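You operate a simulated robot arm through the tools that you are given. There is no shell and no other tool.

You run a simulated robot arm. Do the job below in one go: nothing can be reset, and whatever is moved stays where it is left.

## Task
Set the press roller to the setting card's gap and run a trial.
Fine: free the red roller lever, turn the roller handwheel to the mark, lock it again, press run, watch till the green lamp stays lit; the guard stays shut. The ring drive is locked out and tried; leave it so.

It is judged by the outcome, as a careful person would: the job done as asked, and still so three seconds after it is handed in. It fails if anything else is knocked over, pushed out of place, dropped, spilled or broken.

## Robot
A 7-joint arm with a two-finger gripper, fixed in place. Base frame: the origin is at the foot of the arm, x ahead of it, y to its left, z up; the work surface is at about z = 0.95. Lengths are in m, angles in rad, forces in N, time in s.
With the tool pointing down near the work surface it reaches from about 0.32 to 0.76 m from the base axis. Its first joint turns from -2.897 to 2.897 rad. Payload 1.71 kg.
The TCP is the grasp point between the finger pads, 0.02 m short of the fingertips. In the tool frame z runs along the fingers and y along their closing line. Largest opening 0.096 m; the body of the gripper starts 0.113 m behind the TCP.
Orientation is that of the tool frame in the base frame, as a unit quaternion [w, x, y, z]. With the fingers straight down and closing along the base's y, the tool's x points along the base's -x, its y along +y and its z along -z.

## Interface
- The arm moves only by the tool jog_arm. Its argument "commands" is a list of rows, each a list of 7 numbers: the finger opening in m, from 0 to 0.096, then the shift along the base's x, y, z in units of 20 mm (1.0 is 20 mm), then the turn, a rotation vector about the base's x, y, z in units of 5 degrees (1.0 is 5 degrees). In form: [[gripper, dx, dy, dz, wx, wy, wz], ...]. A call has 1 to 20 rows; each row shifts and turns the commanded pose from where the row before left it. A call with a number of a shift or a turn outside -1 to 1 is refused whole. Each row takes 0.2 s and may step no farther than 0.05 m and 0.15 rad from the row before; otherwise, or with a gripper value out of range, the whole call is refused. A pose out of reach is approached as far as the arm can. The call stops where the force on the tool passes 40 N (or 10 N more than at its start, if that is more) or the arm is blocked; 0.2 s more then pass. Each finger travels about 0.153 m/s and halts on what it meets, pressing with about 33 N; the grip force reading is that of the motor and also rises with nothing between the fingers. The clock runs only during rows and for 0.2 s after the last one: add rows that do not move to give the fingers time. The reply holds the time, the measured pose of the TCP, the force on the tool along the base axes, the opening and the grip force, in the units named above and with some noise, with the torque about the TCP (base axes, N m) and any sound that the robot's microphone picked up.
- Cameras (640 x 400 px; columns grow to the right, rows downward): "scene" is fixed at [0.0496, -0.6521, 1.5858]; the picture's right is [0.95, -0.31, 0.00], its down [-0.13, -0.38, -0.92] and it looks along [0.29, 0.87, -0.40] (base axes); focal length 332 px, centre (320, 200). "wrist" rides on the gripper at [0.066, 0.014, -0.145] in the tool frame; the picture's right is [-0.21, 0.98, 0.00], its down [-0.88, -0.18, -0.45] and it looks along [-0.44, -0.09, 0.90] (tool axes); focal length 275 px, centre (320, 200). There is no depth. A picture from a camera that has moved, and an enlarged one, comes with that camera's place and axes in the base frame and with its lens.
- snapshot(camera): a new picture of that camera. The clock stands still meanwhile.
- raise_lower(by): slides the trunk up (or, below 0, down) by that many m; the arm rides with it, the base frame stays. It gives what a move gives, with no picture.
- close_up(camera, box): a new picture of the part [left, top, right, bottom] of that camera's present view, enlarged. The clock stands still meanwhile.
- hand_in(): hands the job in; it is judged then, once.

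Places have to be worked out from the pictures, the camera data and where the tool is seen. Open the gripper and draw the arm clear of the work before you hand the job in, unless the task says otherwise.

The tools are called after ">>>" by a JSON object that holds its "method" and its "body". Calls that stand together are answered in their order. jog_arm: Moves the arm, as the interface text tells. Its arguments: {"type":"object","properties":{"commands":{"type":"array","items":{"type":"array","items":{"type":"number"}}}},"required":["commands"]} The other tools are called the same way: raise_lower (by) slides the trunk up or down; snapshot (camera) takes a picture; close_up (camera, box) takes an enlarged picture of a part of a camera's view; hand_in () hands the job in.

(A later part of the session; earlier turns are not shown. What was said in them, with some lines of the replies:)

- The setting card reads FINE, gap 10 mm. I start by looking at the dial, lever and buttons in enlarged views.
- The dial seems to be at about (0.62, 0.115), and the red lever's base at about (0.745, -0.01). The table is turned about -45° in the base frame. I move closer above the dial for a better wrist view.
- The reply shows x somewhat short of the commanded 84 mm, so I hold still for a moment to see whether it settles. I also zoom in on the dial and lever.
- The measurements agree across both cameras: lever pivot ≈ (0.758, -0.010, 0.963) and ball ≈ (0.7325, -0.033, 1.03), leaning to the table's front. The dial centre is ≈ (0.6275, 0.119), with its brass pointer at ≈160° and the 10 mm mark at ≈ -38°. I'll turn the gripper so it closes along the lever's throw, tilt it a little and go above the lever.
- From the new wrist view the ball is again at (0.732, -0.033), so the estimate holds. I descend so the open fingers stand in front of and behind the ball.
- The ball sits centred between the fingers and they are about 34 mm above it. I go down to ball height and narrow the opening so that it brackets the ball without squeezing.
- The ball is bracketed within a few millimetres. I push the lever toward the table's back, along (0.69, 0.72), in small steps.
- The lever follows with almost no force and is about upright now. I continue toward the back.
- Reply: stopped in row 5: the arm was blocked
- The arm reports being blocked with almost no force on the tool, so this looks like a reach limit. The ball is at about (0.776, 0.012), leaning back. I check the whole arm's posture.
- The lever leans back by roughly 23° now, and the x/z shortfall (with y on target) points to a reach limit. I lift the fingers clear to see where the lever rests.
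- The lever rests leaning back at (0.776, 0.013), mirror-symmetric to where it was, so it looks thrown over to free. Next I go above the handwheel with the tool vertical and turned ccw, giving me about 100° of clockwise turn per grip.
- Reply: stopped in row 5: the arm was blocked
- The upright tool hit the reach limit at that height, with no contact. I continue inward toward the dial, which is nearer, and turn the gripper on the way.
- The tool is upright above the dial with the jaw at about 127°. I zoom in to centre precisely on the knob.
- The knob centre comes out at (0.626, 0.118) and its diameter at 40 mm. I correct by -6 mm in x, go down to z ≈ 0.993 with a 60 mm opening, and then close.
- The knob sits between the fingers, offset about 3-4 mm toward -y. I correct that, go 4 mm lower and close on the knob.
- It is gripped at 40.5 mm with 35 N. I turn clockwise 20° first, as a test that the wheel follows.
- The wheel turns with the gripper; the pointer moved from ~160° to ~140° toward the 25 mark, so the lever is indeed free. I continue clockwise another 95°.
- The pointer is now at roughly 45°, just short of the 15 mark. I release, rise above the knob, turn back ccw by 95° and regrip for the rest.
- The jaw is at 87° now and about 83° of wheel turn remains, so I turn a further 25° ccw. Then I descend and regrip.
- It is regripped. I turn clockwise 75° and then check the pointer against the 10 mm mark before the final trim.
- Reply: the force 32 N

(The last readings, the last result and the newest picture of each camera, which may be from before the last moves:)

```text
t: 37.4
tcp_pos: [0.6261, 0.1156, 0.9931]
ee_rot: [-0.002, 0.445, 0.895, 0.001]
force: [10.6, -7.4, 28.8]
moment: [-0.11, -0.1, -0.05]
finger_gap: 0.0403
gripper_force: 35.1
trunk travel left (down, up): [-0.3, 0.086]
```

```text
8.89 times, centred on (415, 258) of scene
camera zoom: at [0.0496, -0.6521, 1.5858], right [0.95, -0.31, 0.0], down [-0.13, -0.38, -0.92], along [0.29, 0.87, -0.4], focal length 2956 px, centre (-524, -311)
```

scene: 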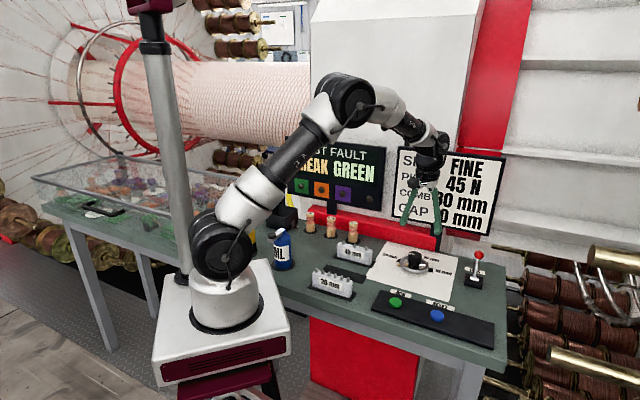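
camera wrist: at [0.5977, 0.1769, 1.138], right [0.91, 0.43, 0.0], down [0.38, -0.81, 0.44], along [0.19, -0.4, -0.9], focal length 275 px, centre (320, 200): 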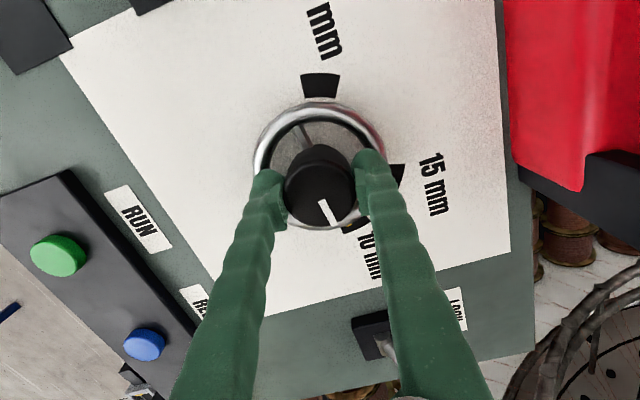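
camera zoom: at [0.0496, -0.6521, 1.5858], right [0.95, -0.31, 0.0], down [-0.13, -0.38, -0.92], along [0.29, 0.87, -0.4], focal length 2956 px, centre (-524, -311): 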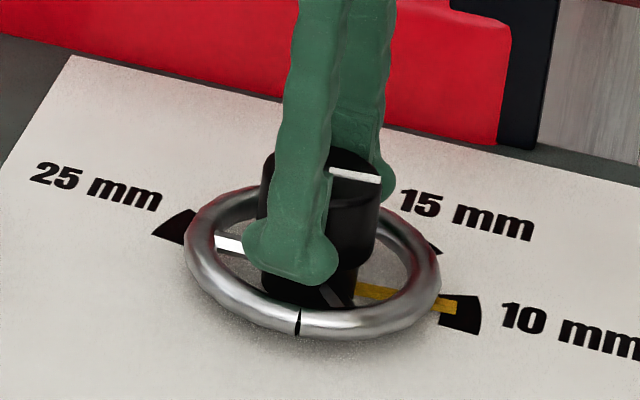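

The pointer is nearly on the 10 mm mark. There's some vertical force (29 N), so I look closely before the final trim.

>>> {"method": "close_up", "body": {"camera": "wrist", "box": [300, 160, 400, 260]}}

>>> {"method": "close_up", "body": {"camera": "scene", "box": [415, 255, 439, 276]}}

```text
4.00 times, centred on (350, 210) of wrist
camera zoom: at [0.5977, 0.1769, 1.138], right [0.91, 0.43, 0.0], down [0.38, -0.81, 0.44], along [0.19, -0.4, -0.9], focal length 1101 px, centre (200, 160)
```

zoom: 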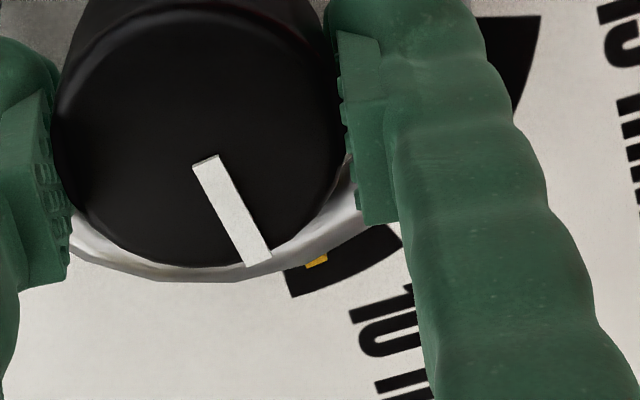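

```text
16.00 times, centred on (427, 266) of scene
camera zoom: at [0.0496, -0.6521, 1.5858], right [0.95, -0.31, 0.0], down [-0.13, -0.38, -0.92], along [0.29, 0.87, -0.4], focal length 5320 px, centre (-1392, -848)
```

zoom: 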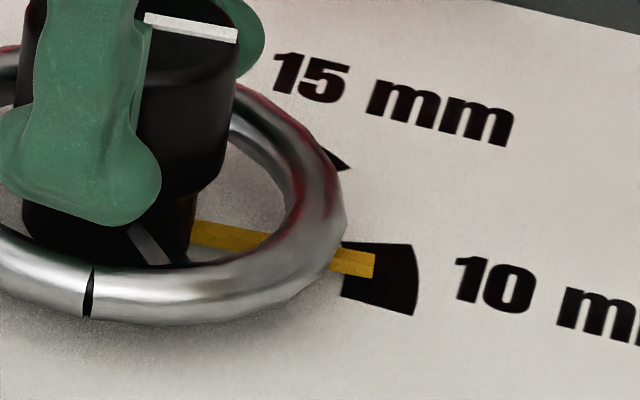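

By ray computation the pointer is at about -39° and the mark spans -47° to -23°, so it's centred near -35°. I trim 3.5° ccw while easing up slightly to relieve the vertical load.

>>> {"method": "jog_arm", "body": {"commands": [[0.03, 0, 0, 0.05, 0, 0, 0.35], [0.03, 0, 0, 0, 0, 0, 0.35], [0.03, 0, 0, 0, 0, 0, 0], [0.03, 0, 0, 0, 0, 0, 0]]}}

>>> {"method": "close_up", "body": {"camera": "scene", "box": [415, 255, 439, 276]}}

>>> {"method": "close_up", "body": {"camera": "wrist", "box": [300, 160, 400, 260]}}

```text
t: 38.4
tcp_pos: [0.6264, 0.1153, 0.9933]
ee_rot: [-0.002, 0.418, 0.909, -0.002]
force: [10.6, -10.0, 7.4]
moment: [-0.35, -0.69, 0.0]
finger_gap: 0.0403
gripper_force: 35.1
trunk travel left (down, up): [-0.3, 0.086]
```

```text
16.00 times, centred on (427, 266) of scene
camera zoom: at [0.0496, -0.6521, 1.5858], right [0.95, -0.31, 0.0], down [-0.13, -0.38, -0.92], along [0.29, 0.87, -0.4], focal length 5320 px, centre (-1392, -848)
```

zoom: 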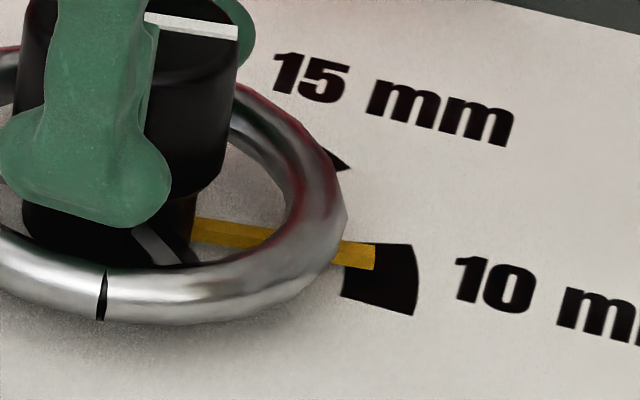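

```text
4.00 times, centred on (350, 210) of wrist
camera zoom: at [0.5946, 0.1754, 1.1379], right [0.88, 0.48, -0.01], down [0.43, -0.79, 0.44], along [0.21, -0.39, -0.9], focal length 1101 px, centre (200, 160)
```

zoom: 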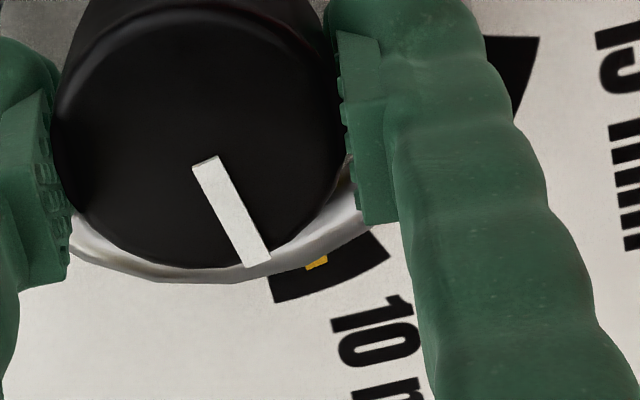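

The pointer now lines up with the mark's centre: 25.4° against 25° in the picture's geometry. I open, rise and take an unobstructed look.

>>> {"method": "jog_arm", "body": {"commands": [[0.05, 0, 0, 0, 0, 0, 0], [0.07, 0, 0, 0, 0, 0, 0], [0.07, 0, 0, 0.7, 0, 0, 0], [0.07, 0, 0, 0.9, 0, 0, 0], [0.09, 0, 0, 0.9, 0, 0, 0], [0.09, 0, 0, 0.9, 0, 0, 0], [0.09, 0, 0, 0.9, 0, 0, 0], [0.09, 0, 0, 0, 0, 0, 0]]}}

>>> {"method": "close_up", "body": {"camera": "wrist", "box": [250, 60, 410, 220]}}

>>> {"method": "snapshot", "body": {"camera": "wrist"}}

>>> {"method": "close_up", "body": {"camera": "scene", "box": [380, 235, 450, 280]}}

```text
t: 40.1
tcp_pos: [0.6293, 0.1171, 1.0796]
ee_rot: [-0.002, 0.417, 0.909, -0.001]
force: [0.2, 0.1, 0.1]
moment: [-0.03, 0.0, 0.02]
finger_gap: 0.0899
gripper_force: 0.1
trunk travel left (down, up): [-0.3, 0.086]
```

```text
2.50 times, centred on (330, 140) of wrist
camera zoom: at [0.5973, 0.1763, 1.2244], right [0.88, 0.48, 0.0], down [0.43, -0.79, 0.44], along [0.21, -0.39, -0.9], focal length 688 px, centre (295, 350)
```

zoom: 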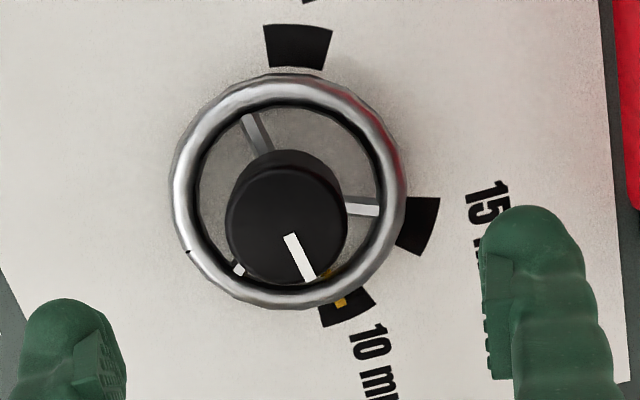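

```text
taken
camera wrist: at [0.5973, 0.1763, 1.2244], right [0.88, 0.48, 0.0], down [0.43, -0.79, 0.44], along [0.21, -0.39, -0.9], focal length 275 px, centre (320, 200)
```

wrist: 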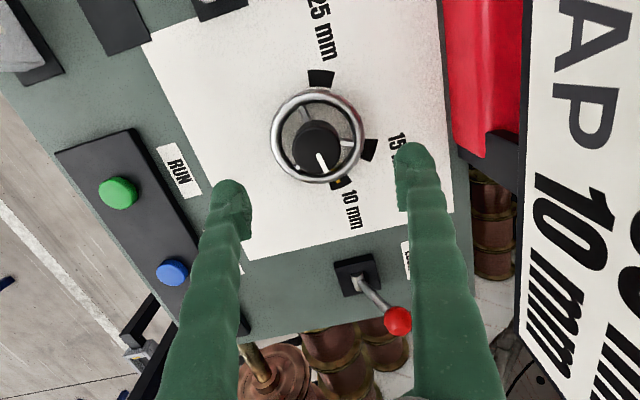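

```text
8.89 times, centred on (415, 258) of scene
camera zoom: at [0.0496, -0.6521, 1.5858], right [0.95, -0.31, 0.0], down [-0.13, -0.38, -0.92], along [0.29, 0.87, -0.4], focal length 2956 px, centre (-524, -311)
```

zoom: 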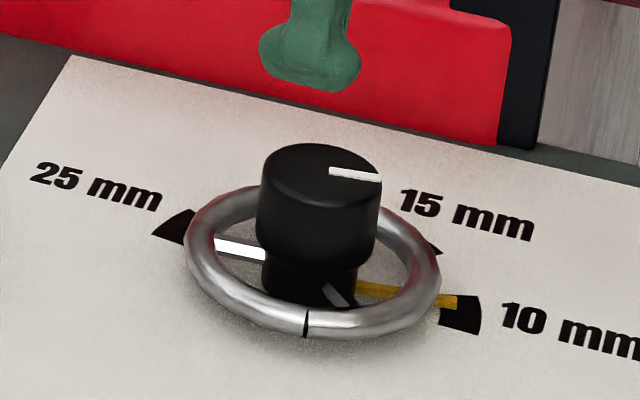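

The unobstructed view confirms the pointer lies centred on the 10 mm mark. Next I go to the lever's left side with a 35° tilt for more reach, and the jaw open along the throw.

>>> {"method": "jog_arm", "body": {"commands": [[0.09, 0, 0, 0.5, 0, 0, 1], [0.09, 0.3, -0.2, 0.5, -0.69, -0.72, 0], [0.09, 0.7, -0.42, 0, -0.69, -0.72, 0], [0.09, 0.7, -0.42, 0, -0.69, -0.72, 0], [0.09, 0.7, -0.42, -0.2, -0.69, -0.72, 0], [0.09, 0.7, -0.42, -0.4, -0.69, -0.72, 0], [0.09, 0.7, -0.42, -0.4, -0.69, -0.72, 0], [0.09, 0.7, -0.42, -0.5, -0.69, -0.72, 0], [0.09, 0.7, -0.42, -0.5, 0, 0, 0], [0.09, 0, 0, 0, 0, 0, 0], [0.09, 0, 0, 0, 0, 0, 0]]}}

>>> {"method": "snapshot", "body": {"camera": "wrist"}}

>>> {"method": "snapshot", "body": {"camera": "scene"}}

```text
t: 42.5
tcp_pos: [0.7317, 0.054, 1.0597]
ee_rot: [0.277, 0.361, 0.884, -0.112]
force: [0.8, -0.1, 0.5]
moment: [0.02, 0.0, -0.02]
finger_gap: 0.09
gripper_force: 0.1
trunk travel left (down, up): [-0.3, 0.086]
```

```text
taken
camera wrist: at [0.6437, 0.1598, 1.1411], right [0.81, 0.58, 0.12], down [0.2, -0.46, 0.86], along [0.56, -0.67, -0.49], focal length 275 px, centre (320, 200)
```

wrist: 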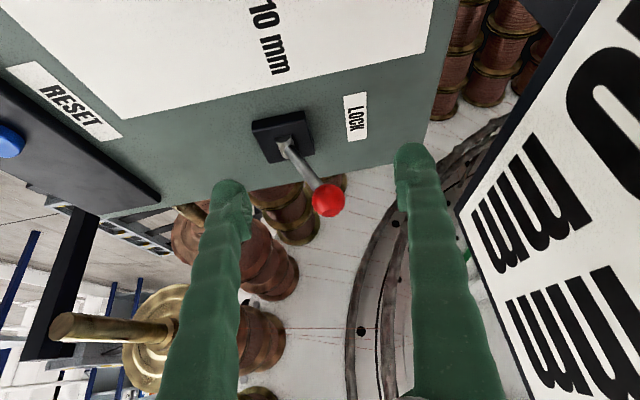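

```text
taken
```

scene: 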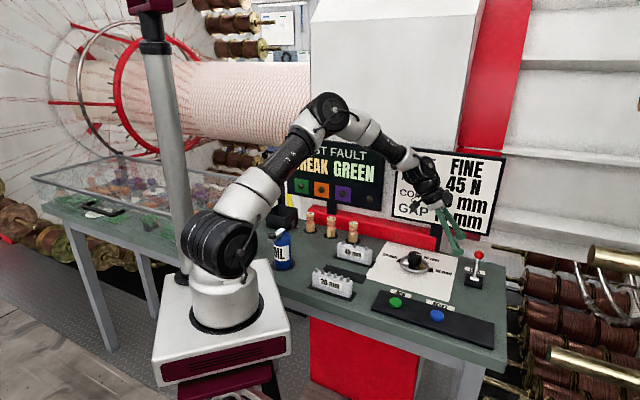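

The ball is at (0.777, 0.011), centred between the open fingers. I drop to its height, slide in from the side and narrow the jaws around it.

>>> {"method": "jog_arm", "body": {"commands": [[0.09, 0, 0, -0.7, 0, 0, 0], [0.09, 0.15, -0.15, -0.7, 0, 0, 0], [0.09, 0.7, -0.68, 0, 0, 0, 0], [0.09, 0.7, -0.68, 0, 0, 0, 0], [0.09, 0.7, -0.66, 0, 0, 0, 0], [0.09, 0, 0, 0, 0, 0, 0], [0.07, 0, 0, 0, 0, 0, 0], [0.046, 0, 0, 0, 0, 0, 0], [0.046, 0, 0, 0, 0, 0, 0]]}}

>>> {"method": "snapshot", "body": {"camera": "wrist"}}

>>> {"method": "close_up", "body": {"camera": "scene", "box": [400, 180, 560, 300]}}

```text
t: 44.5
tcp_pos: [0.774, 0.0116, 1.0293]
ee_rot: [0.277, 0.361, 0.884, -0.111]
force: [0.4, 0.2, -0.1]
moment: [-0.01, 0.01, 0.0]
finger_gap: 0.046
gripper_force: 0.0
trunk travel left (down, up): [-0.3, 0.086]
```

```text
taken
camera wrist: at [0.6865, 0.1168, 1.1119], right [0.8, 0.58, 0.12], down [0.2, -0.46, 0.86], along [0.56, -0.67, -0.49], focal length 275 px, centre (320, 200)
```

wrist: 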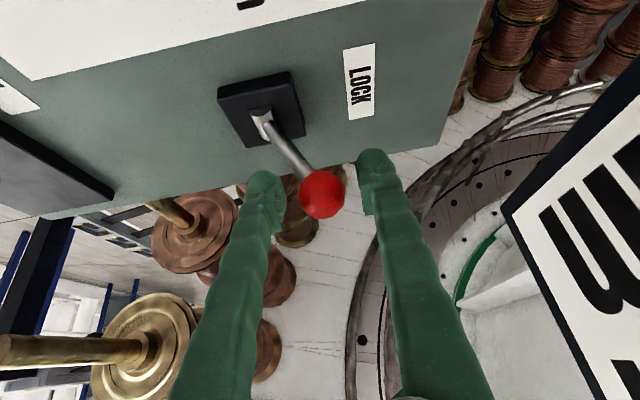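

```text
3.33 times, centred on (480, 240) of scene
camera zoom: at [0.0496, -0.6521, 1.5858], right [0.95, -0.31, 0.0], down [-0.13, -0.38, -0.92], along [0.29, 0.87, -0.4], focal length 1108 px, centre (-213, 67)
```

zoom: 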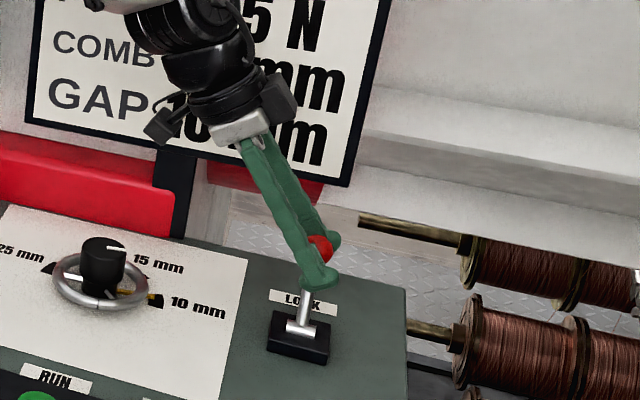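

The ball is bracketed. I pull it toward the front, along (-0.69, -0.72), back to its original locked position.

>>> {"method": "jog_arm", "body": {"commands": [[0.046, -0.276, -0.288, 0.05, 0, 0, 0], [0.046, -0.276, -0.288, 0.05, 0, 0, 0], [0.046, -0.276, -0.288, 0.05, 0, 0, 0], [0.046, -0.276, -0.288, 0.05, 0, 0, 0], [0.046, -0.276, -0.288, 0, 0, 0, 0], [0.046, -0.276, -0.288, -0.05, 0, 0, 0], [0.046, -0.276, -0.288, -0.1, 0, 0, 0], [0.046, -0.276, -0.288, -0.1, 0, 0, 0], [0.046, 0, 0, 0, 0, 0, 0]]}}

>>> {"method": "snapshot", "body": {"camera": "wrist"}}

>>> {"method": "close_up", "body": {"camera": "scene", "box": [400, 180, 560, 300]}}

```text
t: 46.5
tcp_pos: [0.7307, -0.036, 1.0304]
ee_rot: [0.277, 0.36, 0.884, -0.111]
force: [-0.6, 0.1, -0.3]
moment: [0.0, 0.01, -0.01]
finger_gap: 0.0462
gripper_force: 0.1
trunk travel left (down, up): [-0.3, 0.086]
```

```text
taken
camera wrist: at [0.6422, 0.0699, 1.1115], right [0.81, 0.58, 0.12], down [0.2, -0.46, 0.86], along [0.56, -0.67, -0.49], focal length 275 px, centre (320, 200)
```

wrist: 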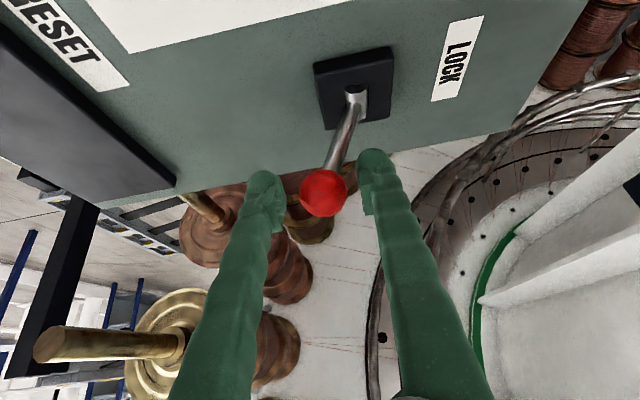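

```text
3.33 times, centred on (480, 240) of scene
camera zoom: at [0.0496, -0.6521, 1.5858], right [0.95, -0.31, 0.0], down [-0.13, -0.38, -0.92], along [0.29, 0.87, -0.4], focal length 1108 px, centre (-213, 67)
```

zoom: 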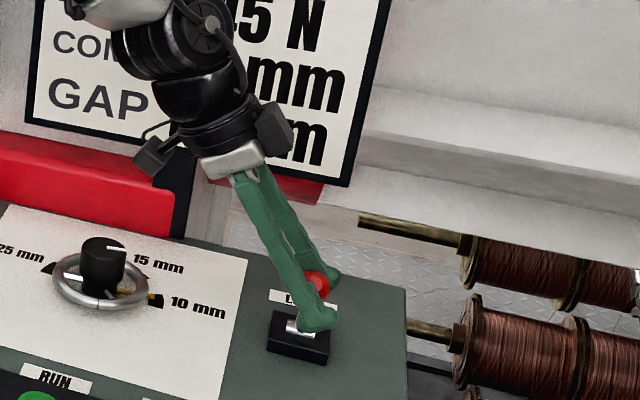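

The ball is back at (0.732, -0.034), exactly its original locked position, and it is not pressed by the fingers. I open, back out sideways and up, and check the lever and dial.

>>> {"method": "jog_arm", "body": {"commands": [[0.07, 0, 0, 0, 0, 0, 0], [0.09, 0, 0, 0, 0, 0, 0], [0.09, -0.7, 0.68, 0.2, 0, 0, 0], [0.09, -0.7, 0.68, 0.4, 0, 0, 0], [0.09, -0.7, 0.5, 0.9, 0, 0, 0], [0.09, -0.7, 0, 0.9, 0.69, 0.72, 0], [0.09, -0.7, -0.2, 0.9, 0.69, 0.72, 0], [0.09, -0.7, -0.2, 0.9, 0.69, 0.72, 0], [0.09, -0.7, -0.2, 0.5, 0.69, 0.72, 0], [0.09, -0.7, -0.2, 0, 0.69, 0.72, 0], [0.09, -0.7, -0.2, 0, 0.69, 0.72, 0], [0.09, -0.7, -0.2, 0, 0.69, 0.72, 0], [0.09, 0, 0, 0, 0, 0, 0]]}}

>>> {"method": "snapshot", "body": {"camera": "wrist"}}

>>> {"method": "snapshot", "body": {"camera": "scene"}}

>>> {"method": "close_up", "body": {"camera": "scene", "box": [370, 230, 510, 330]}}

```text
t: 49.4
tcp_pos: [0.5918, -0.022, 1.1244]
ee_rot: [-0.002, 0.377, 0.926, 0.0]
force: [0.1, 0.4, -0.1]
moment: [-0.02, 0.0, 0.0]
finger_gap: 0.09
gripper_force: 0.0
trunk travel left (down, up): [-0.3, 0.086]
```

```text
taken
camera wrist: at [0.5557, 0.0336, 1.2694], right [0.83, 0.56, 0.0], down [0.5, -0.74, 0.44], along [0.24, -0.37, -0.9], focal length 275 px, centre (320, 200)
```

wrist: 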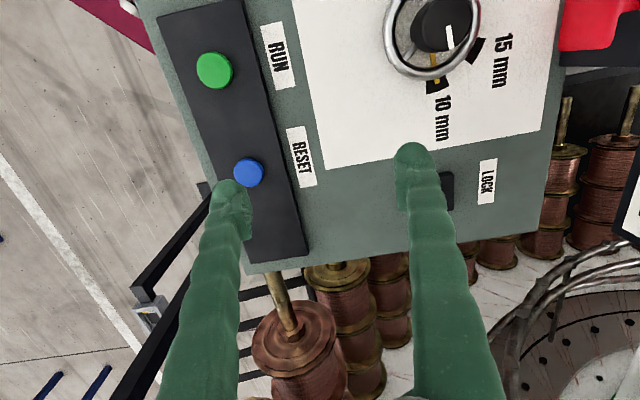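

```text
taken
```

scene: 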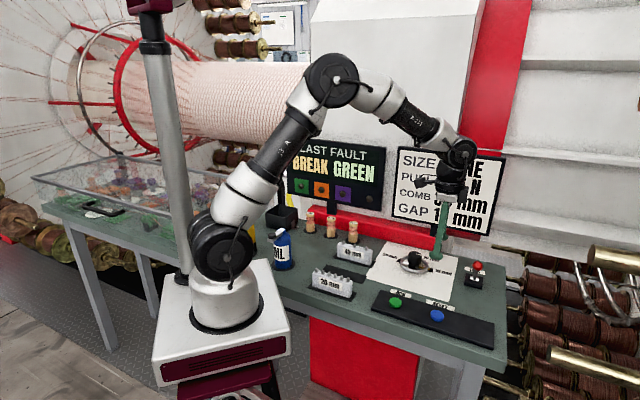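

```text
4.00 times, centred on (440, 280) of scene
camera zoom: at [0.0496, -0.6521, 1.5858], right [0.95, -0.31, 0.0], down [-0.13, -0.38, -0.92], along [0.29, 0.87, -0.4], focal length 1330 px, centre (-160, -120)
```

zoom: 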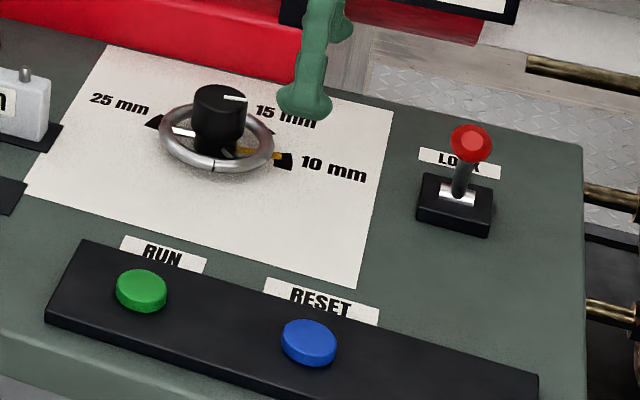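

The lever looks identical to its initial locked position and the dial is on 10 mm. RUN's top is at about (0.471, -0.031, 0.970), so I move above it with closed fingers.

>>> {"method": "jog_arm", "body": {"commands": [[0.07, -0.76, -0.06, 0, 0, 0, 0], [0.04, -0.76, -0.06, 0, 0, 0, 0], [0.01, -0.76, -0.06, 0, 0, 0, 0], [0, -0.76, -0.06, 0, 0, 0, 0], [0, -0.76, -0.06, -0.6, 0, 0, 0], [0, -0.76, -0.06, -0.7, 0, 0, 0], [0, -0.76, -0.06, -0.7, 0, 0, 0], [0, -0.76, -0.05, -0.7, 0, 0, 0], [0, 0, 0, -0.7, 0, 0, 0], [0, 0, 0, 0, 0, 0, 0], [0, 0, 0, 0, 0, 0, 0]]}}

>>> {"method": "snapshot", "body": {"camera": "wrist"}}

>>> {"method": "close_up", "body": {"camera": "scene", "box": [350, 220, 510, 330]}}

```text
t: 51.8
tcp_pos: [0.4705, -0.0315, 1.0539]
ee_rot: [-0.002, 0.378, 0.926, -0.001]
force: [-0.1, -0.3, -0.6]
moment: [-0.01, -0.03, -0.03]
finger_gap: 0.0
gripper_force: 29.5
trunk travel left (down, up): [-0.3, 0.086]
```

```text
taken
camera wrist: at [0.4336, 0.0251, 1.199], right [0.83, 0.56, 0.0], down [0.5, -0.74, 0.44], along [0.24, -0.37, -0.9], focal length 275 px, centre (320, 200)
```

wrist: 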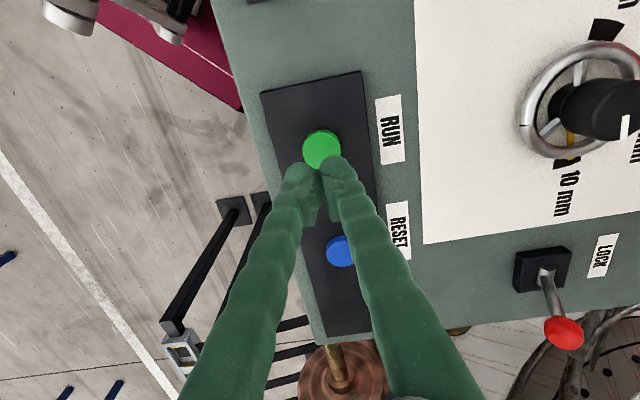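

```text
3.64 times, centred on (430, 275) of scene
camera zoom: at [0.0496, -0.6521, 1.5858], right [0.95, -0.31, 0.0], down [-0.13, -0.38, -0.92], along [0.29, 0.87, -0.4], focal length 1209 px, centre (-80, -73)
```

zoom: 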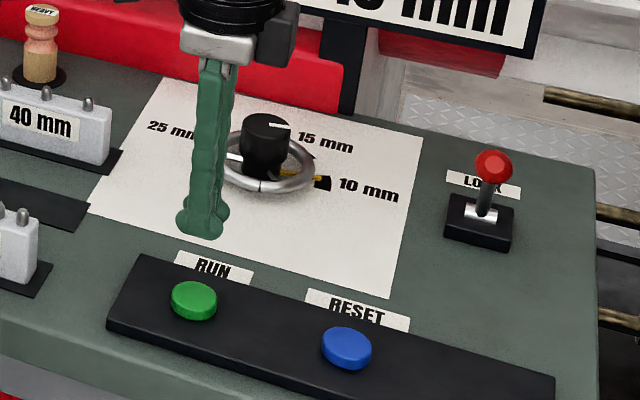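

RUN is directly below the fingertips. I descend to just above it, then press in 2 mm steps.

>>> {"method": "jog_arm", "body": {"commands": [[0, 0, 0.06, -0.7, 0, 0, 0], [0, 0, 0.05, -0.7, 0, 0, 0], [0, 0, 0, -0.7, 0, 0, 0], [0, 0, 0, -0.7, 0, 0, 0], [0, 0, 0, 0, 0, 0, 0], [0, 0, 0, -0.1, 0, 0, 0], [0, 0, 0, -0.1, 0, 0, 0], [0, 0, 0, -0.1, 0, 0, 0], [0, 0, 0, -0.1, 0, 0, 0]]}}

>>> {"method": "snapshot", "body": {"camera": "scene"}}

>>> {"method": "close_up", "body": {"camera": "scene", "box": [370, 260, 470, 330]}}

```text
t: 53.8
tcp_pos: [0.4697, -0.0304, 0.9927]
ee_rot: [-0.001, 0.377, 0.926, -0.002]
force: [0.2, -0.6, 0.6]
moment: [0.0, -0.01, -0.03]
finger_gap: 0.0
gripper_force: 29.9
trunk travel left (down, up): [-0.3, 0.086]
```

```text
taken
```

scene: 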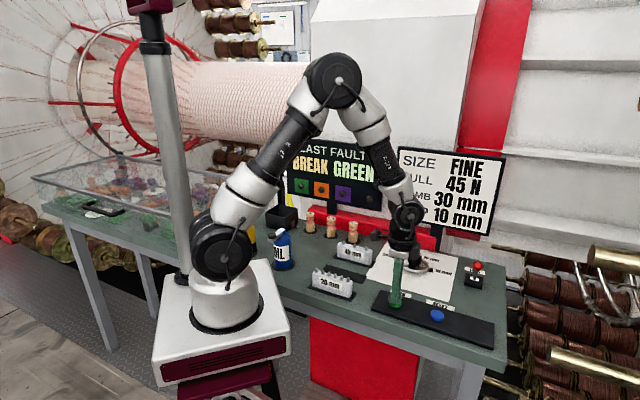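

```text
5.71 times, centred on (420, 295) of scene
camera zoom: at [0.0496, -0.6521, 1.5858], right [0.95, -0.31, 0.0], down [-0.13, -0.38, -0.92], along [0.29, 0.87, -0.4], focal length 1900 px, centre (-251, -343)
```

zoom: 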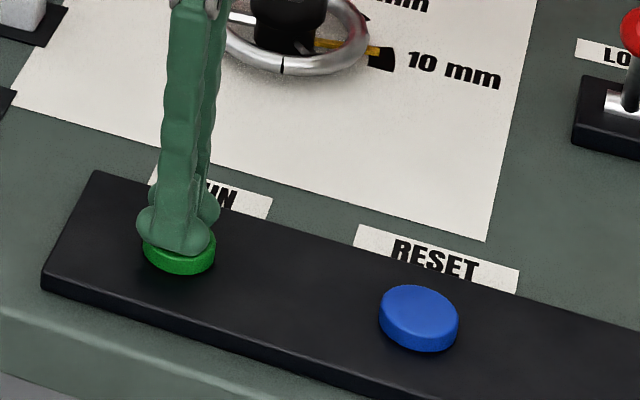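

The fingertips are just touching RUN, with no force yet. I keep pressing in 1-2 mm steps.

>>> {"method": "jog_arm", "body": {"commands": [[0, 0, 0, -0.1, 0, 0, 0], [0, 0, 0, -0.1, 0, 0, 0], [0, 0, 0, -0.1, 0, 0, 0], [0, 0, 0, -0.1, 0, 0, 0]]}}

>>> {"method": "snapshot", "body": {"camera": "scene"}}

```text
t: 54.8
tcp_pos: [0.4687, -0.0304, 0.9853]
ee_rot: [-0.001, 0.378, 0.926, -0.001]
force: [-0.9, 0.0, 10.1]
moment: [-0.01, 0.03, 0.02]
finger_gap: 0.006
gripper_force: 29.1
trunk travel left (down, up): [-0.3, 0.086]
heard: click
```

```text
taken
```

scene: 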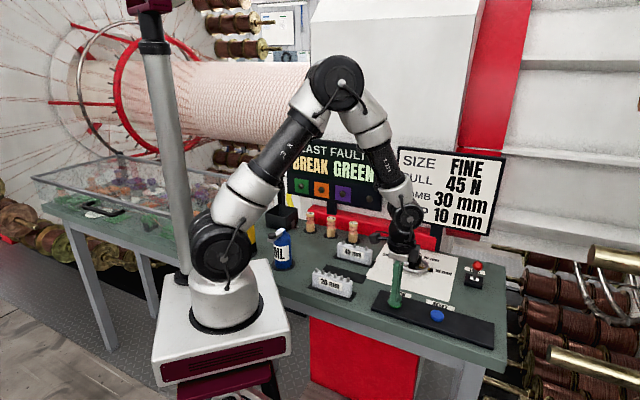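

A click was heard at 10 N, so RUN is pressed. I rise off the button and watch for the lamp.

>>> {"method": "jog_arm", "body": {"commands": [[0, 0, 0, 0.5, 0, 0, 0], [0, 0, 0, 0.9, 0, 0, 0], [0, 0, 0, 0.9, 0, 0, 0], [0, 0, 0, 0.9, 0, 0, 0], [0, 0, 0, 0.9, 0, 0, 0], [0, -0.5, 0, 0.9, 0, 0, 0], [0, -0.5, 0, 0.9, 0, 0, 0], [0, 0, 0, 0, 0, 0, 0]]}}

>>> {"method": "snapshot", "body": {"camera": "scene"}}

>>> {"method": "close_up", "body": {"camera": "scene", "box": [270, 120, 520, 290]}}

>>> {"method": "snapshot", "body": {"camera": "wrist"}}

```text
t: 56.5
tcp_pos: [0.4504, -0.0283, 1.1022]
ee_rot: [-0.003, 0.377, 0.926, 0.0]
force: [0.8, -0.4, 0.1]
moment: [0.04, 0.03, -0.01]
finger_gap: 0.0
gripper_force: 30.2
trunk travel left (down, up): [-0.3, 0.086]
```

```text
taken
```

scene: 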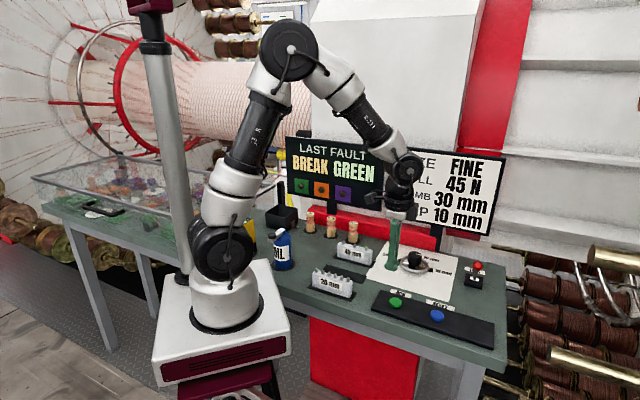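

```text
2.35 times, centred on (395, 205) of scene
camera zoom: at [0.0496, -0.6521, 1.5858], right [0.95, -0.31, 0.0], down [-0.13, -0.38, -0.92], along [0.29, 0.87, -0.4], focal length 782 px, centre (144, 188)
```

zoom: 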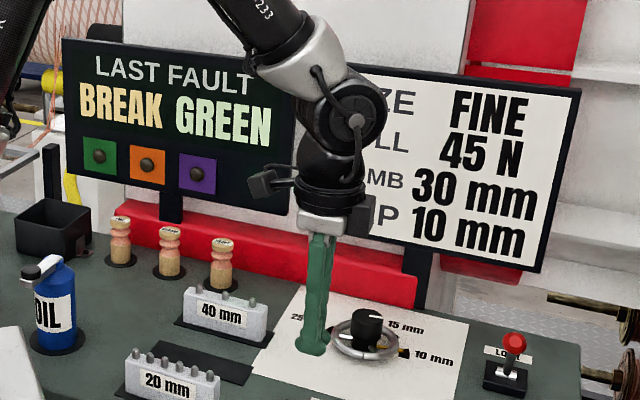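

```text
taken
camera wrist: at [0.4135, 0.0282, 1.247], right [0.83, 0.56, 0.0], down [0.5, -0.74, 0.44], along [0.24, -0.37, -0.9], focal length 275 px, centre (320, 200)
```

wrist: 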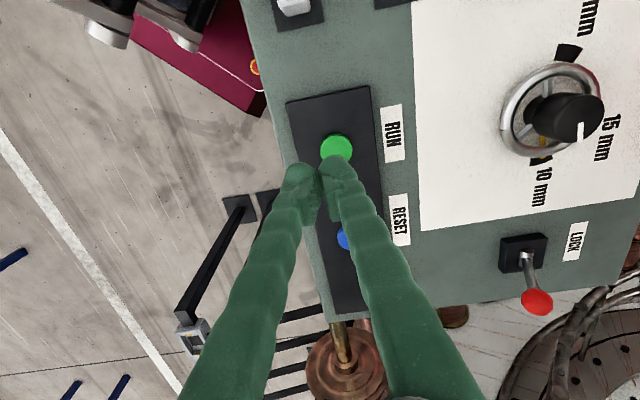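

The arm is covering the board's fourth lamp in the scene view. I move the arm right, clear above the table, where the whole board was visible before, opening the fingers on the way.

>>> {"method": "jog_arm", "body": {"commands": [[0.04, 0.7, 0, 0.5, 0, 0, 0], [0.06, 0.9, 0, 0.3, 0, 0, 0], [0.06, 0.9, 0, 0.3, 0, 0, 0], [0.06, 0.9, 0, 0.3, 0, 0, 0], [0.06, 0.9, 0, 0, 0, 0, 0], [0.06, 0.9, 0, 0, 0, 0, 0], [0.06, 0.9, 0, 0, 0, 0, 0], [0.06, 0.9, 0, 0, 0, 0, 0], [0.06, 0, 0, 0, 0, 0, 0]]}}

>>> {"method": "snapshot", "body": {"camera": "scene"}}

>>> {"method": "close_up", "body": {"camera": "scene", "box": [270, 120, 420, 220]}}

```text
t: 58.5
tcp_pos: [0.5891, -0.0296, 1.1315]
ee_rot: [-0.002, 0.378, 0.926, -0.001]
force: [-0.6, 0.5, -0.1]
moment: [0.0, 0.0, -0.02]
finger_gap: 0.0602
gripper_force: 0.0
trunk travel left (down, up): [-0.3, 0.086]
```

```text
taken
```

scene: 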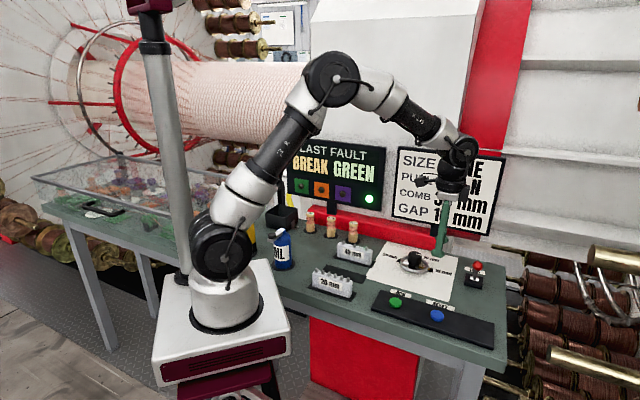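

```text
4.00 times, centred on (345, 170) of scene
camera zoom: at [0.0496, -0.6521, 1.5858], right [0.95, -0.31, 0.0], down [-0.13, -0.38, -0.92], along [0.29, 0.87, -0.4], focal length 1330 px, centre (220, 320)
```

zoom: 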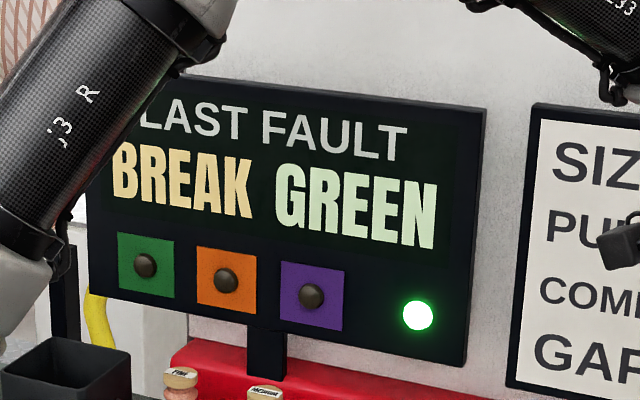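

The green lamp is lit. It might be blinking, so I sample it at several short, uneven intervals.

>>> {"method": "jog_arm", "body": {"commands": [[0.06, 0, 0, 0, 0, 0, 0]]}}

>>> {"method": "close_up", "body": {"camera": "scene", "box": [270, 120, 420, 220]}}

```text
t: 59.0
tcp_pos: [0.5897, -0.0294, 1.1299]
ee_rot: [-0.002, 0.378, 0.926, -0.001]
force: [-0.2, 0.4, 0.4]
moment: [0.0, 0.04, 0.0]
finger_gap: 0.0604
gripper_force: 0.0
trunk travel left (down, up): [-0.3, 0.086]
```

```text
4.00 times, centred on (345, 170) of scene
camera zoom: at [0.0496, -0.6521, 1.5858], right [0.95, -0.31, 0.0], down [-0.13, -0.38, -0.92], along [0.29, 0.87, -0.4], focal length 1330 px, centre (220, 320)
```

zoom: 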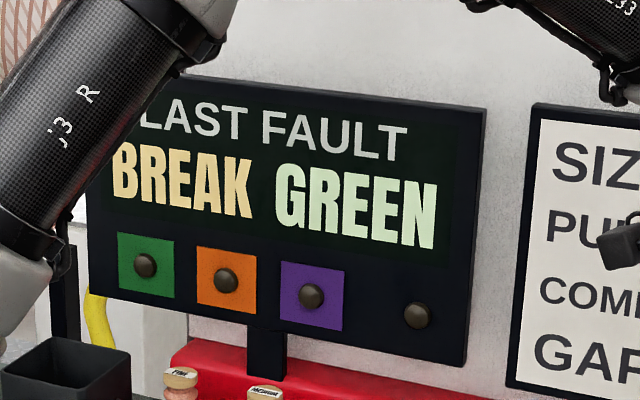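

The lamp is off now, so it is blinking and the trial is still running. I keep watching.

>>> {"method": "jog_arm", "body": {"commands": [[0.06, 0, 0, 0, 0, 0, 0], [0.06, 0, 0, 0, 0, 0, 0], [0.06, 0, 0, 0, 0, 0, 0], [0.06, 0, 0, 0, 0, 0, 0], [0.06, 0, 0, 0, 0, 0, 0], [0.06, 0, 0, 0, 0, 0, 0], [0.06, 0, 0, 0, 0, 0, 0], [0.06, 0, 0, 0, 0, 0, 0], [0.06, 0, 0, 0, 0, 0, 0], [0.06, 0, 0, 0, 0, 0, 0], [0.06, 0, 0, 0, 0, 0, 0], [0.06, 0, 0, 0, 0, 0, 0]]}}

>>> {"method": "close_up", "body": {"camera": "scene", "box": [270, 120, 420, 220]}}

```text
t: 61.5
tcp_pos: [0.5882, -0.0296, 1.1308]
ee_rot: [-0.001, 0.377, 0.926, -0.001]
force: [0.2, -0.4, -0.1]
moment: [0.02, -0.06, 0.02]
finger_gap: 0.0601
gripper_force: 0.0
trunk travel left (down, up): [-0.3, 0.086]
```

```text
4.00 times, centred on (345, 170) of scene
camera zoom: at [0.0496, -0.6521, 1.5858], right [0.95, -0.31, 0.0], down [-0.13, -0.38, -0.92], along [0.29, 0.87, -0.4], focal length 1330 px, centre (220, 320)
```

zoom: 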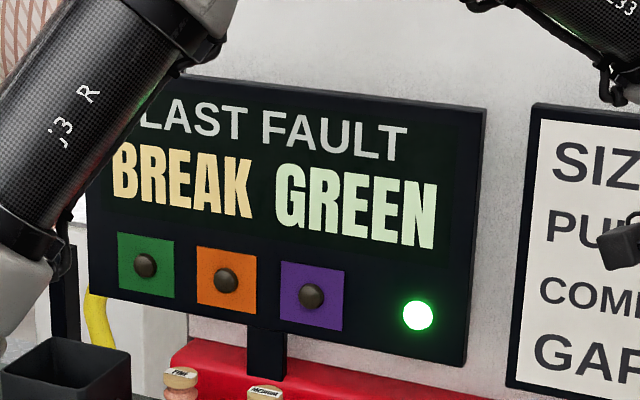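

It is lit at 61.5 s, and I still need to know whether that's steady. I sample again after about half a second.

>>> {"method": "jog_arm", "body": {"commands": [[0.06, 0, 0, 0, 0, 0, 0]]}}

>>> {"method": "close_up", "body": {"camera": "scene", "box": [270, 120, 420, 220]}}

```text
t: 62.0
tcp_pos: [0.5896, -0.0285, 1.1309]
ee_rot: [-0.002, 0.377, 0.926, -0.001]
force: [-1.1, -0.3, 0.2]
moment: [0.03, -0.04, -0.01]
finger_gap: 0.0603
gripper_force: 0.1
trunk travel left (down, up): [-0.3, 0.086]
```

```text
4.00 times, centred on (345, 170) of scene
camera zoom: at [0.0496, -0.6521, 1.5858], right [0.95, -0.31, 0.0], down [-0.13, -0.38, -0.92], along [0.29, 0.87, -0.4], focal length 1330 px, centre (220, 320)
```

zoom: 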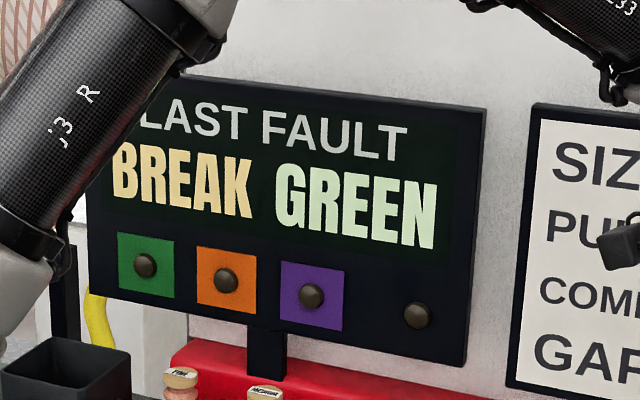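

It is still blinking. I wait another four seconds and sample again.

>>> {"method": "jog_arm", "body": {"commands": [[0.06, 0, 0, 0, 0, 0, 0], [0.06, 0, 0, 0, 0, 0, 0], [0.06, 0, 0, 0, 0, 0, 0], [0.06, 0, 0, 0, 0, 0, 0], [0.06, 0, 0, 0, 0, 0, 0], [0.06, 0, 0, 0, 0, 0, 0], [0.06, 0, 0, 0, 0, 0, 0], [0.06, 0, 0, 0, 0, 0, 0], [0.06, 0, 0, 0, 0, 0, 0], [0.06, 0, 0, 0, 0, 0, 0], [0.06, 0, 0, 0, 0, 0, 0], [0.06, 0, 0, 0, 0, 0, 0], [0.06, 0, 0, 0, 0, 0, 0], [0.06, 0, 0, 0, 0, 0, 0], [0.06, 0, 0, 0, 0, 0, 0], [0.06, 0, 0, 0, 0, 0, 0], [0.06, 0, 0, 0, 0, 0, 0], [0.06, 0, 0, 0, 0, 0, 0], [0.06, 0, 0, 0, 0, 0, 0], [0.06, 0, 0, 0, 0, 0, 0]]}}

>>> {"method": "close_up", "body": {"camera": "scene", "box": [270, 120, 420, 220]}}

```text
t: 66.2
tcp_pos: [0.5888, -0.0307, 1.1308]
ee_rot: [-0.001, 0.377, 0.926, -0.001]
force: [-0.2, 0.1, -0.5]
moment: [-0.02, 0.02, 0.0]
finger_gap: 0.0602
gripper_force: 0.1
trunk travel left (down, up): [-0.3, 0.086]
```

```text
4.00 times, centred on (345, 170) of scene
camera zoom: at [0.0496, -0.6521, 1.5858], right [0.95, -0.31, 0.0], down [-0.13, -0.38, -0.92], along [0.29, 0.87, -0.4], focal length 1330 px, centre (220, 320)
```

zoom: 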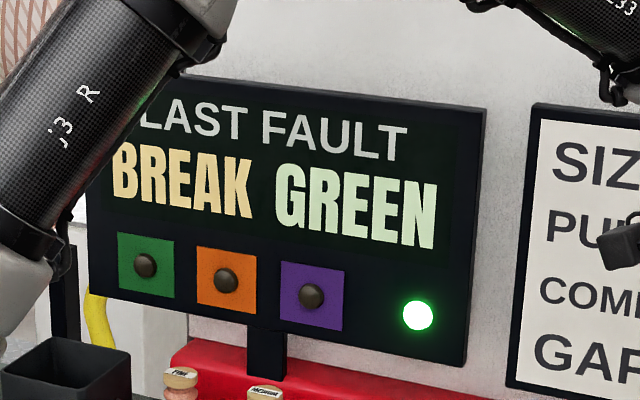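

It is lit at 66.2 s. I check at short steps whether it stays.

>>> {"method": "jog_arm", "body": {"commands": [[0.06, 0, 0, 0, 0, 0, 0]]}}

>>> {"method": "close_up", "body": {"camera": "scene", "box": [345, 180, 405, 220]}}

```text
t: 66.5
tcp_pos: [0.5898, -0.0286, 1.13]
ee_rot: [-0.001, 0.378, 0.926, -0.001]
force: [0.4, 0.0, 0.6]
moment: [0.0, 0.02, 0.0]
finger_gap: 0.0601
gripper_force: 0.0
trunk travel left (down, up): [-0.3, 0.086]
```

```text
10.00 times, centred on (375, 200) of scene
camera zoom: at [0.0496, -0.6521, 1.5858], right [0.95, -0.31, 0.0], down [-0.13, -0.38, -0.92], along [0.29, 0.87, -0.4], focal length 3325 px, centre (-230, 200)
```

zoom: 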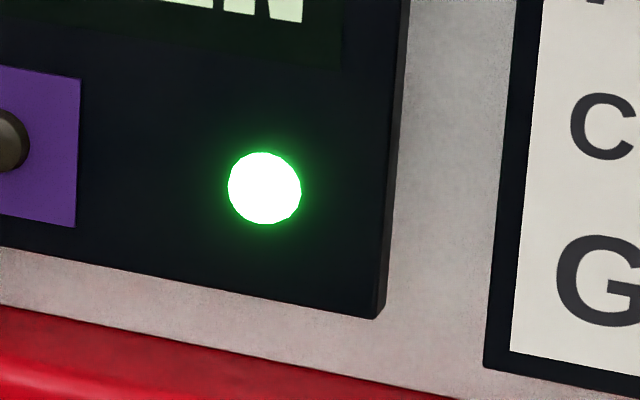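

The lamp is still lit, so I keep sampling.

>>> {"method": "jog_arm", "body": {"commands": [[0.06, 0, 0, 0, 0, 0, 0]]}}

>>> {"method": "close_up", "body": {"camera": "scene", "box": [345, 180, 405, 220]}}

```text
t: 67.0
tcp_pos: [0.5898, -0.0302, 1.1296]
ee_rot: [-0.001, 0.377, 0.926, -0.001]
force: [-0.2, -0.7, 0.2]
moment: [0.0, 0.04, -0.04]
finger_gap: 0.06
gripper_force: 0.1
trunk travel left (down, up): [-0.3, 0.086]
```

```text
10.00 times, centred on (375, 200) of scene
camera zoom: at [0.0496, -0.6521, 1.5858], right [0.95, -0.31, 0.0], down [-0.13, -0.38, -0.92], along [0.29, 0.87, -0.4], focal length 3325 px, centre (-230, 200)
```

zoom: 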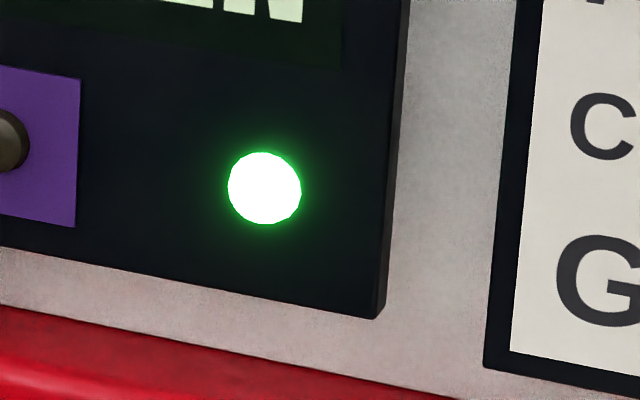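

It is lit at 66.2, 66.5 and 67.0 s. A few more samples will make sure it isn't a slow blink.

>>> {"method": "jog_arm", "body": {"commands": [[0.06, 0, 0, 0, 0, 0, 0]]}}

>>> {"method": "close_up", "body": {"camera": "scene", "box": [345, 180, 405, 220]}}

```text
t: 67.3
tcp_pos: [0.5893, -0.0287, 1.1322]
ee_rot: [-0.001, 0.377, 0.926, -0.001]
force: [-0.7, 0.3, -0.3]
moment: [0.02, -0.02, 0.0]
finger_gap: 0.06
gripper_force: 0.1
trunk travel left (down, up): [-0.3, 0.086]
```

```text
10.00 times, centred on (375, 200) of scene
camera zoom: at [0.0496, -0.6521, 1.5858], right [0.95, -0.31, 0.0], down [-0.13, -0.38, -0.92], along [0.29, 0.87, -0.4], focal length 3325 px, centre (-230, 200)
```

zoom: 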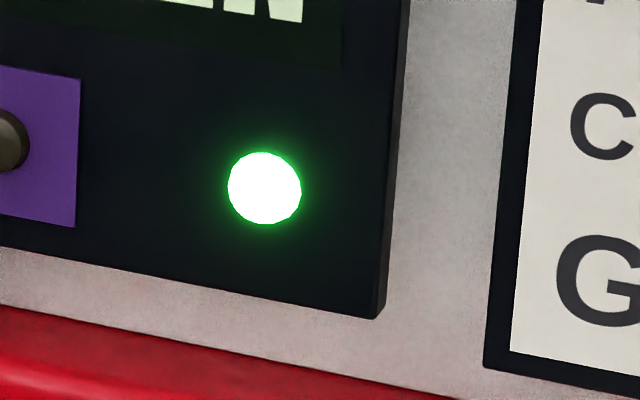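

It is lit again at 67.3 s. I move the arm up a little and away with the gripper open, then sample once more along with the whole scene.

>>> {"method": "jog_arm", "body": {"commands": [[0.09, -0.2, 0, 0.6, 0, 0, 0], [0.09, -0.2, 0, 0.6, 0, 0, 0], [0.09, -0.2, 0, 0.6, 0, 0, 0], [0.09, 0, 0, 0, 0, 0, 0]]}}

>>> {"method": "snapshot", "body": {"camera": "scene"}}

>>> {"method": "close_up", "body": {"camera": "scene", "box": [360, 230, 520, 330]}}

```text
t: 68.3
tcp_pos: [0.5777, -0.0288, 1.1662]
ee_rot: [-0.003, 0.377, 0.926, 0.0]
force: [0.3, 0.4, 0.6]
moment: [-0.01, 0.0, -0.02]
finger_gap: 0.0901
gripper_force: 0.1
trunk travel left (down, up): [-0.3, 0.086]
```

```text
taken
```

scene: 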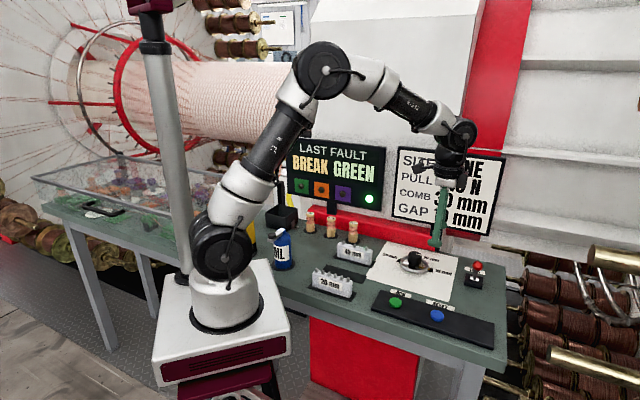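

```text
4.00 times, centred on (440, 280) of scene
camera zoom: at [0.0496, -0.6521, 1.5858], right [0.95, -0.31, 0.0], down [-0.13, -0.38, -0.92], along [0.29, 0.87, -0.4], focal length 1330 px, centre (-160, -120)
```

zoom: 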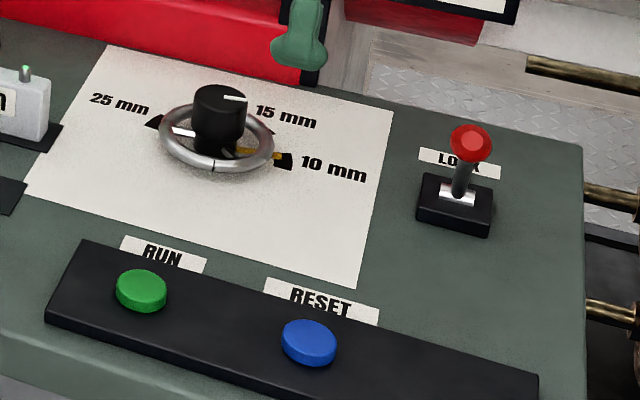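

The lamp is lit, the dial is at 10 mm and the lever is locked. One more pair of samples rules out a slow blink.

>>> {"method": "jog_arm", "body": {"commands": [[0.09, 0, 0, 0, 0, 0, 0], [0.09, 0, 0, 0, 0, 0, 0], [0.09, 0, 0, 0, 0, 0, 0]]}}

>>> {"method": "close_up", "body": {"camera": "scene", "box": [270, 120, 420, 220]}}

```text
t: 69.2
tcp_pos: [0.5773, -0.0286, 1.1662]
ee_rot: [-0.002, 0.377, 0.926, -0.001]
force: [0.0, 0.0, 0.2]
moment: [0.0, -0.01, 0.01]
finger_gap: 0.0902
gripper_force: 0.2
trunk travel left (down, up): [-0.3, 0.086]
```

```text
4.00 times, centred on (345, 170) of scene
camera zoom: at [0.0496, -0.6521, 1.5858], right [0.95, -0.31, 0.0], down [-0.13, -0.38, -0.92], along [0.29, 0.87, -0.4], focal length 1330 px, centre (220, 320)
```

zoom: 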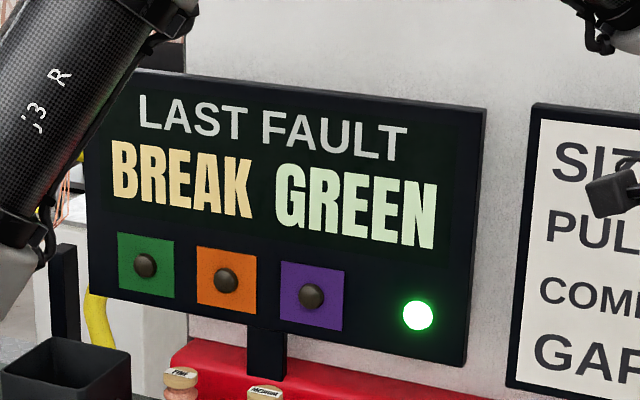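

>>> {"method": "jog_arm", "body": {"commands": [[0.09, 0, 0, 0, 0, 0, 0], [0.09, 0, 0, 0, 0, 0, 0], [0.09, 0, 0, 0, 0, 0, 0], [0.09, 0, 0, 0, 0, 0, 0], [0.09, 0, 0, 0, 0, 0, 0]]}}

>>> {"method": "close_up", "body": {"camera": "scene", "box": [270, 120, 420, 220]}}

```text
t: 70.3
tcp_pos: [0.577, -0.0278, 1.1668]
ee_rot: [-0.001, 0.377, 0.926, -0.002]
force: [0.2, 0.0, 0.2]
moment: [0.02, -0.01, -0.03]
finger_gap: 0.0899
gripper_force: 0.1
trunk travel left (down, up): [-0.3, 0.086]
```

```text
4.00 times, centred on (345, 170) of scene
camera zoom: at [0.0496, -0.6521, 1.5858], right [0.95, -0.31, 0.0], down [-0.13, -0.38, -0.92], along [0.29, 0.87, -0.4], focal length 1330 px, centre (220, 320)
```

zoom: 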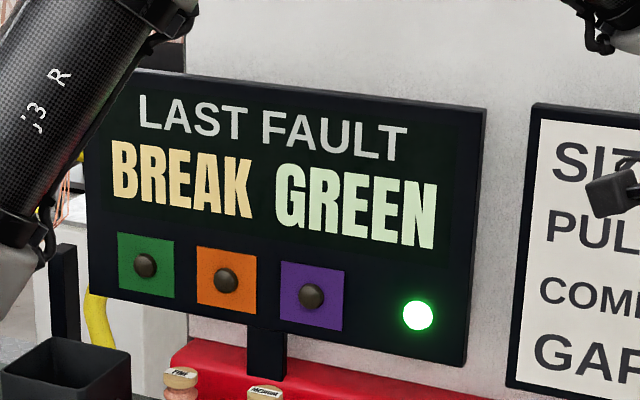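

The lamp was lit in all seven samples from 66.2 to 70.3 s, so it is steady. The dial is at 10 mm, the lever is locked, the guard was not touched, and the arm is clear with the gripper open, so I hand in.

>>> {"method": "hand_in", "body": {}}

```text
The job is handed in.
```

The press roller is set to the card's 10 mm gap, and the trial ran through to a steady green lamp. I've handed the job in.

- **Lever:** I freed the red lever, and after setting the wheel I pulled it back to the same locked position it started in.
- **Gap:** I turned the handwheel clockwise, past 25 and 15. The pointer rests in the middle of the 10 mm mark.
- **Trial:** I pressed RUN once and heard it click. The green lamp blinked during the run and was then lit at every check for the last four seconds before hand-in.
- **Left alone:** I did not touch the guard, the ring drive or RESET. The board still shows "LAST FAULT BREAK GREEN", as it did at the start.

The arm is clear of the work with the gripper open.
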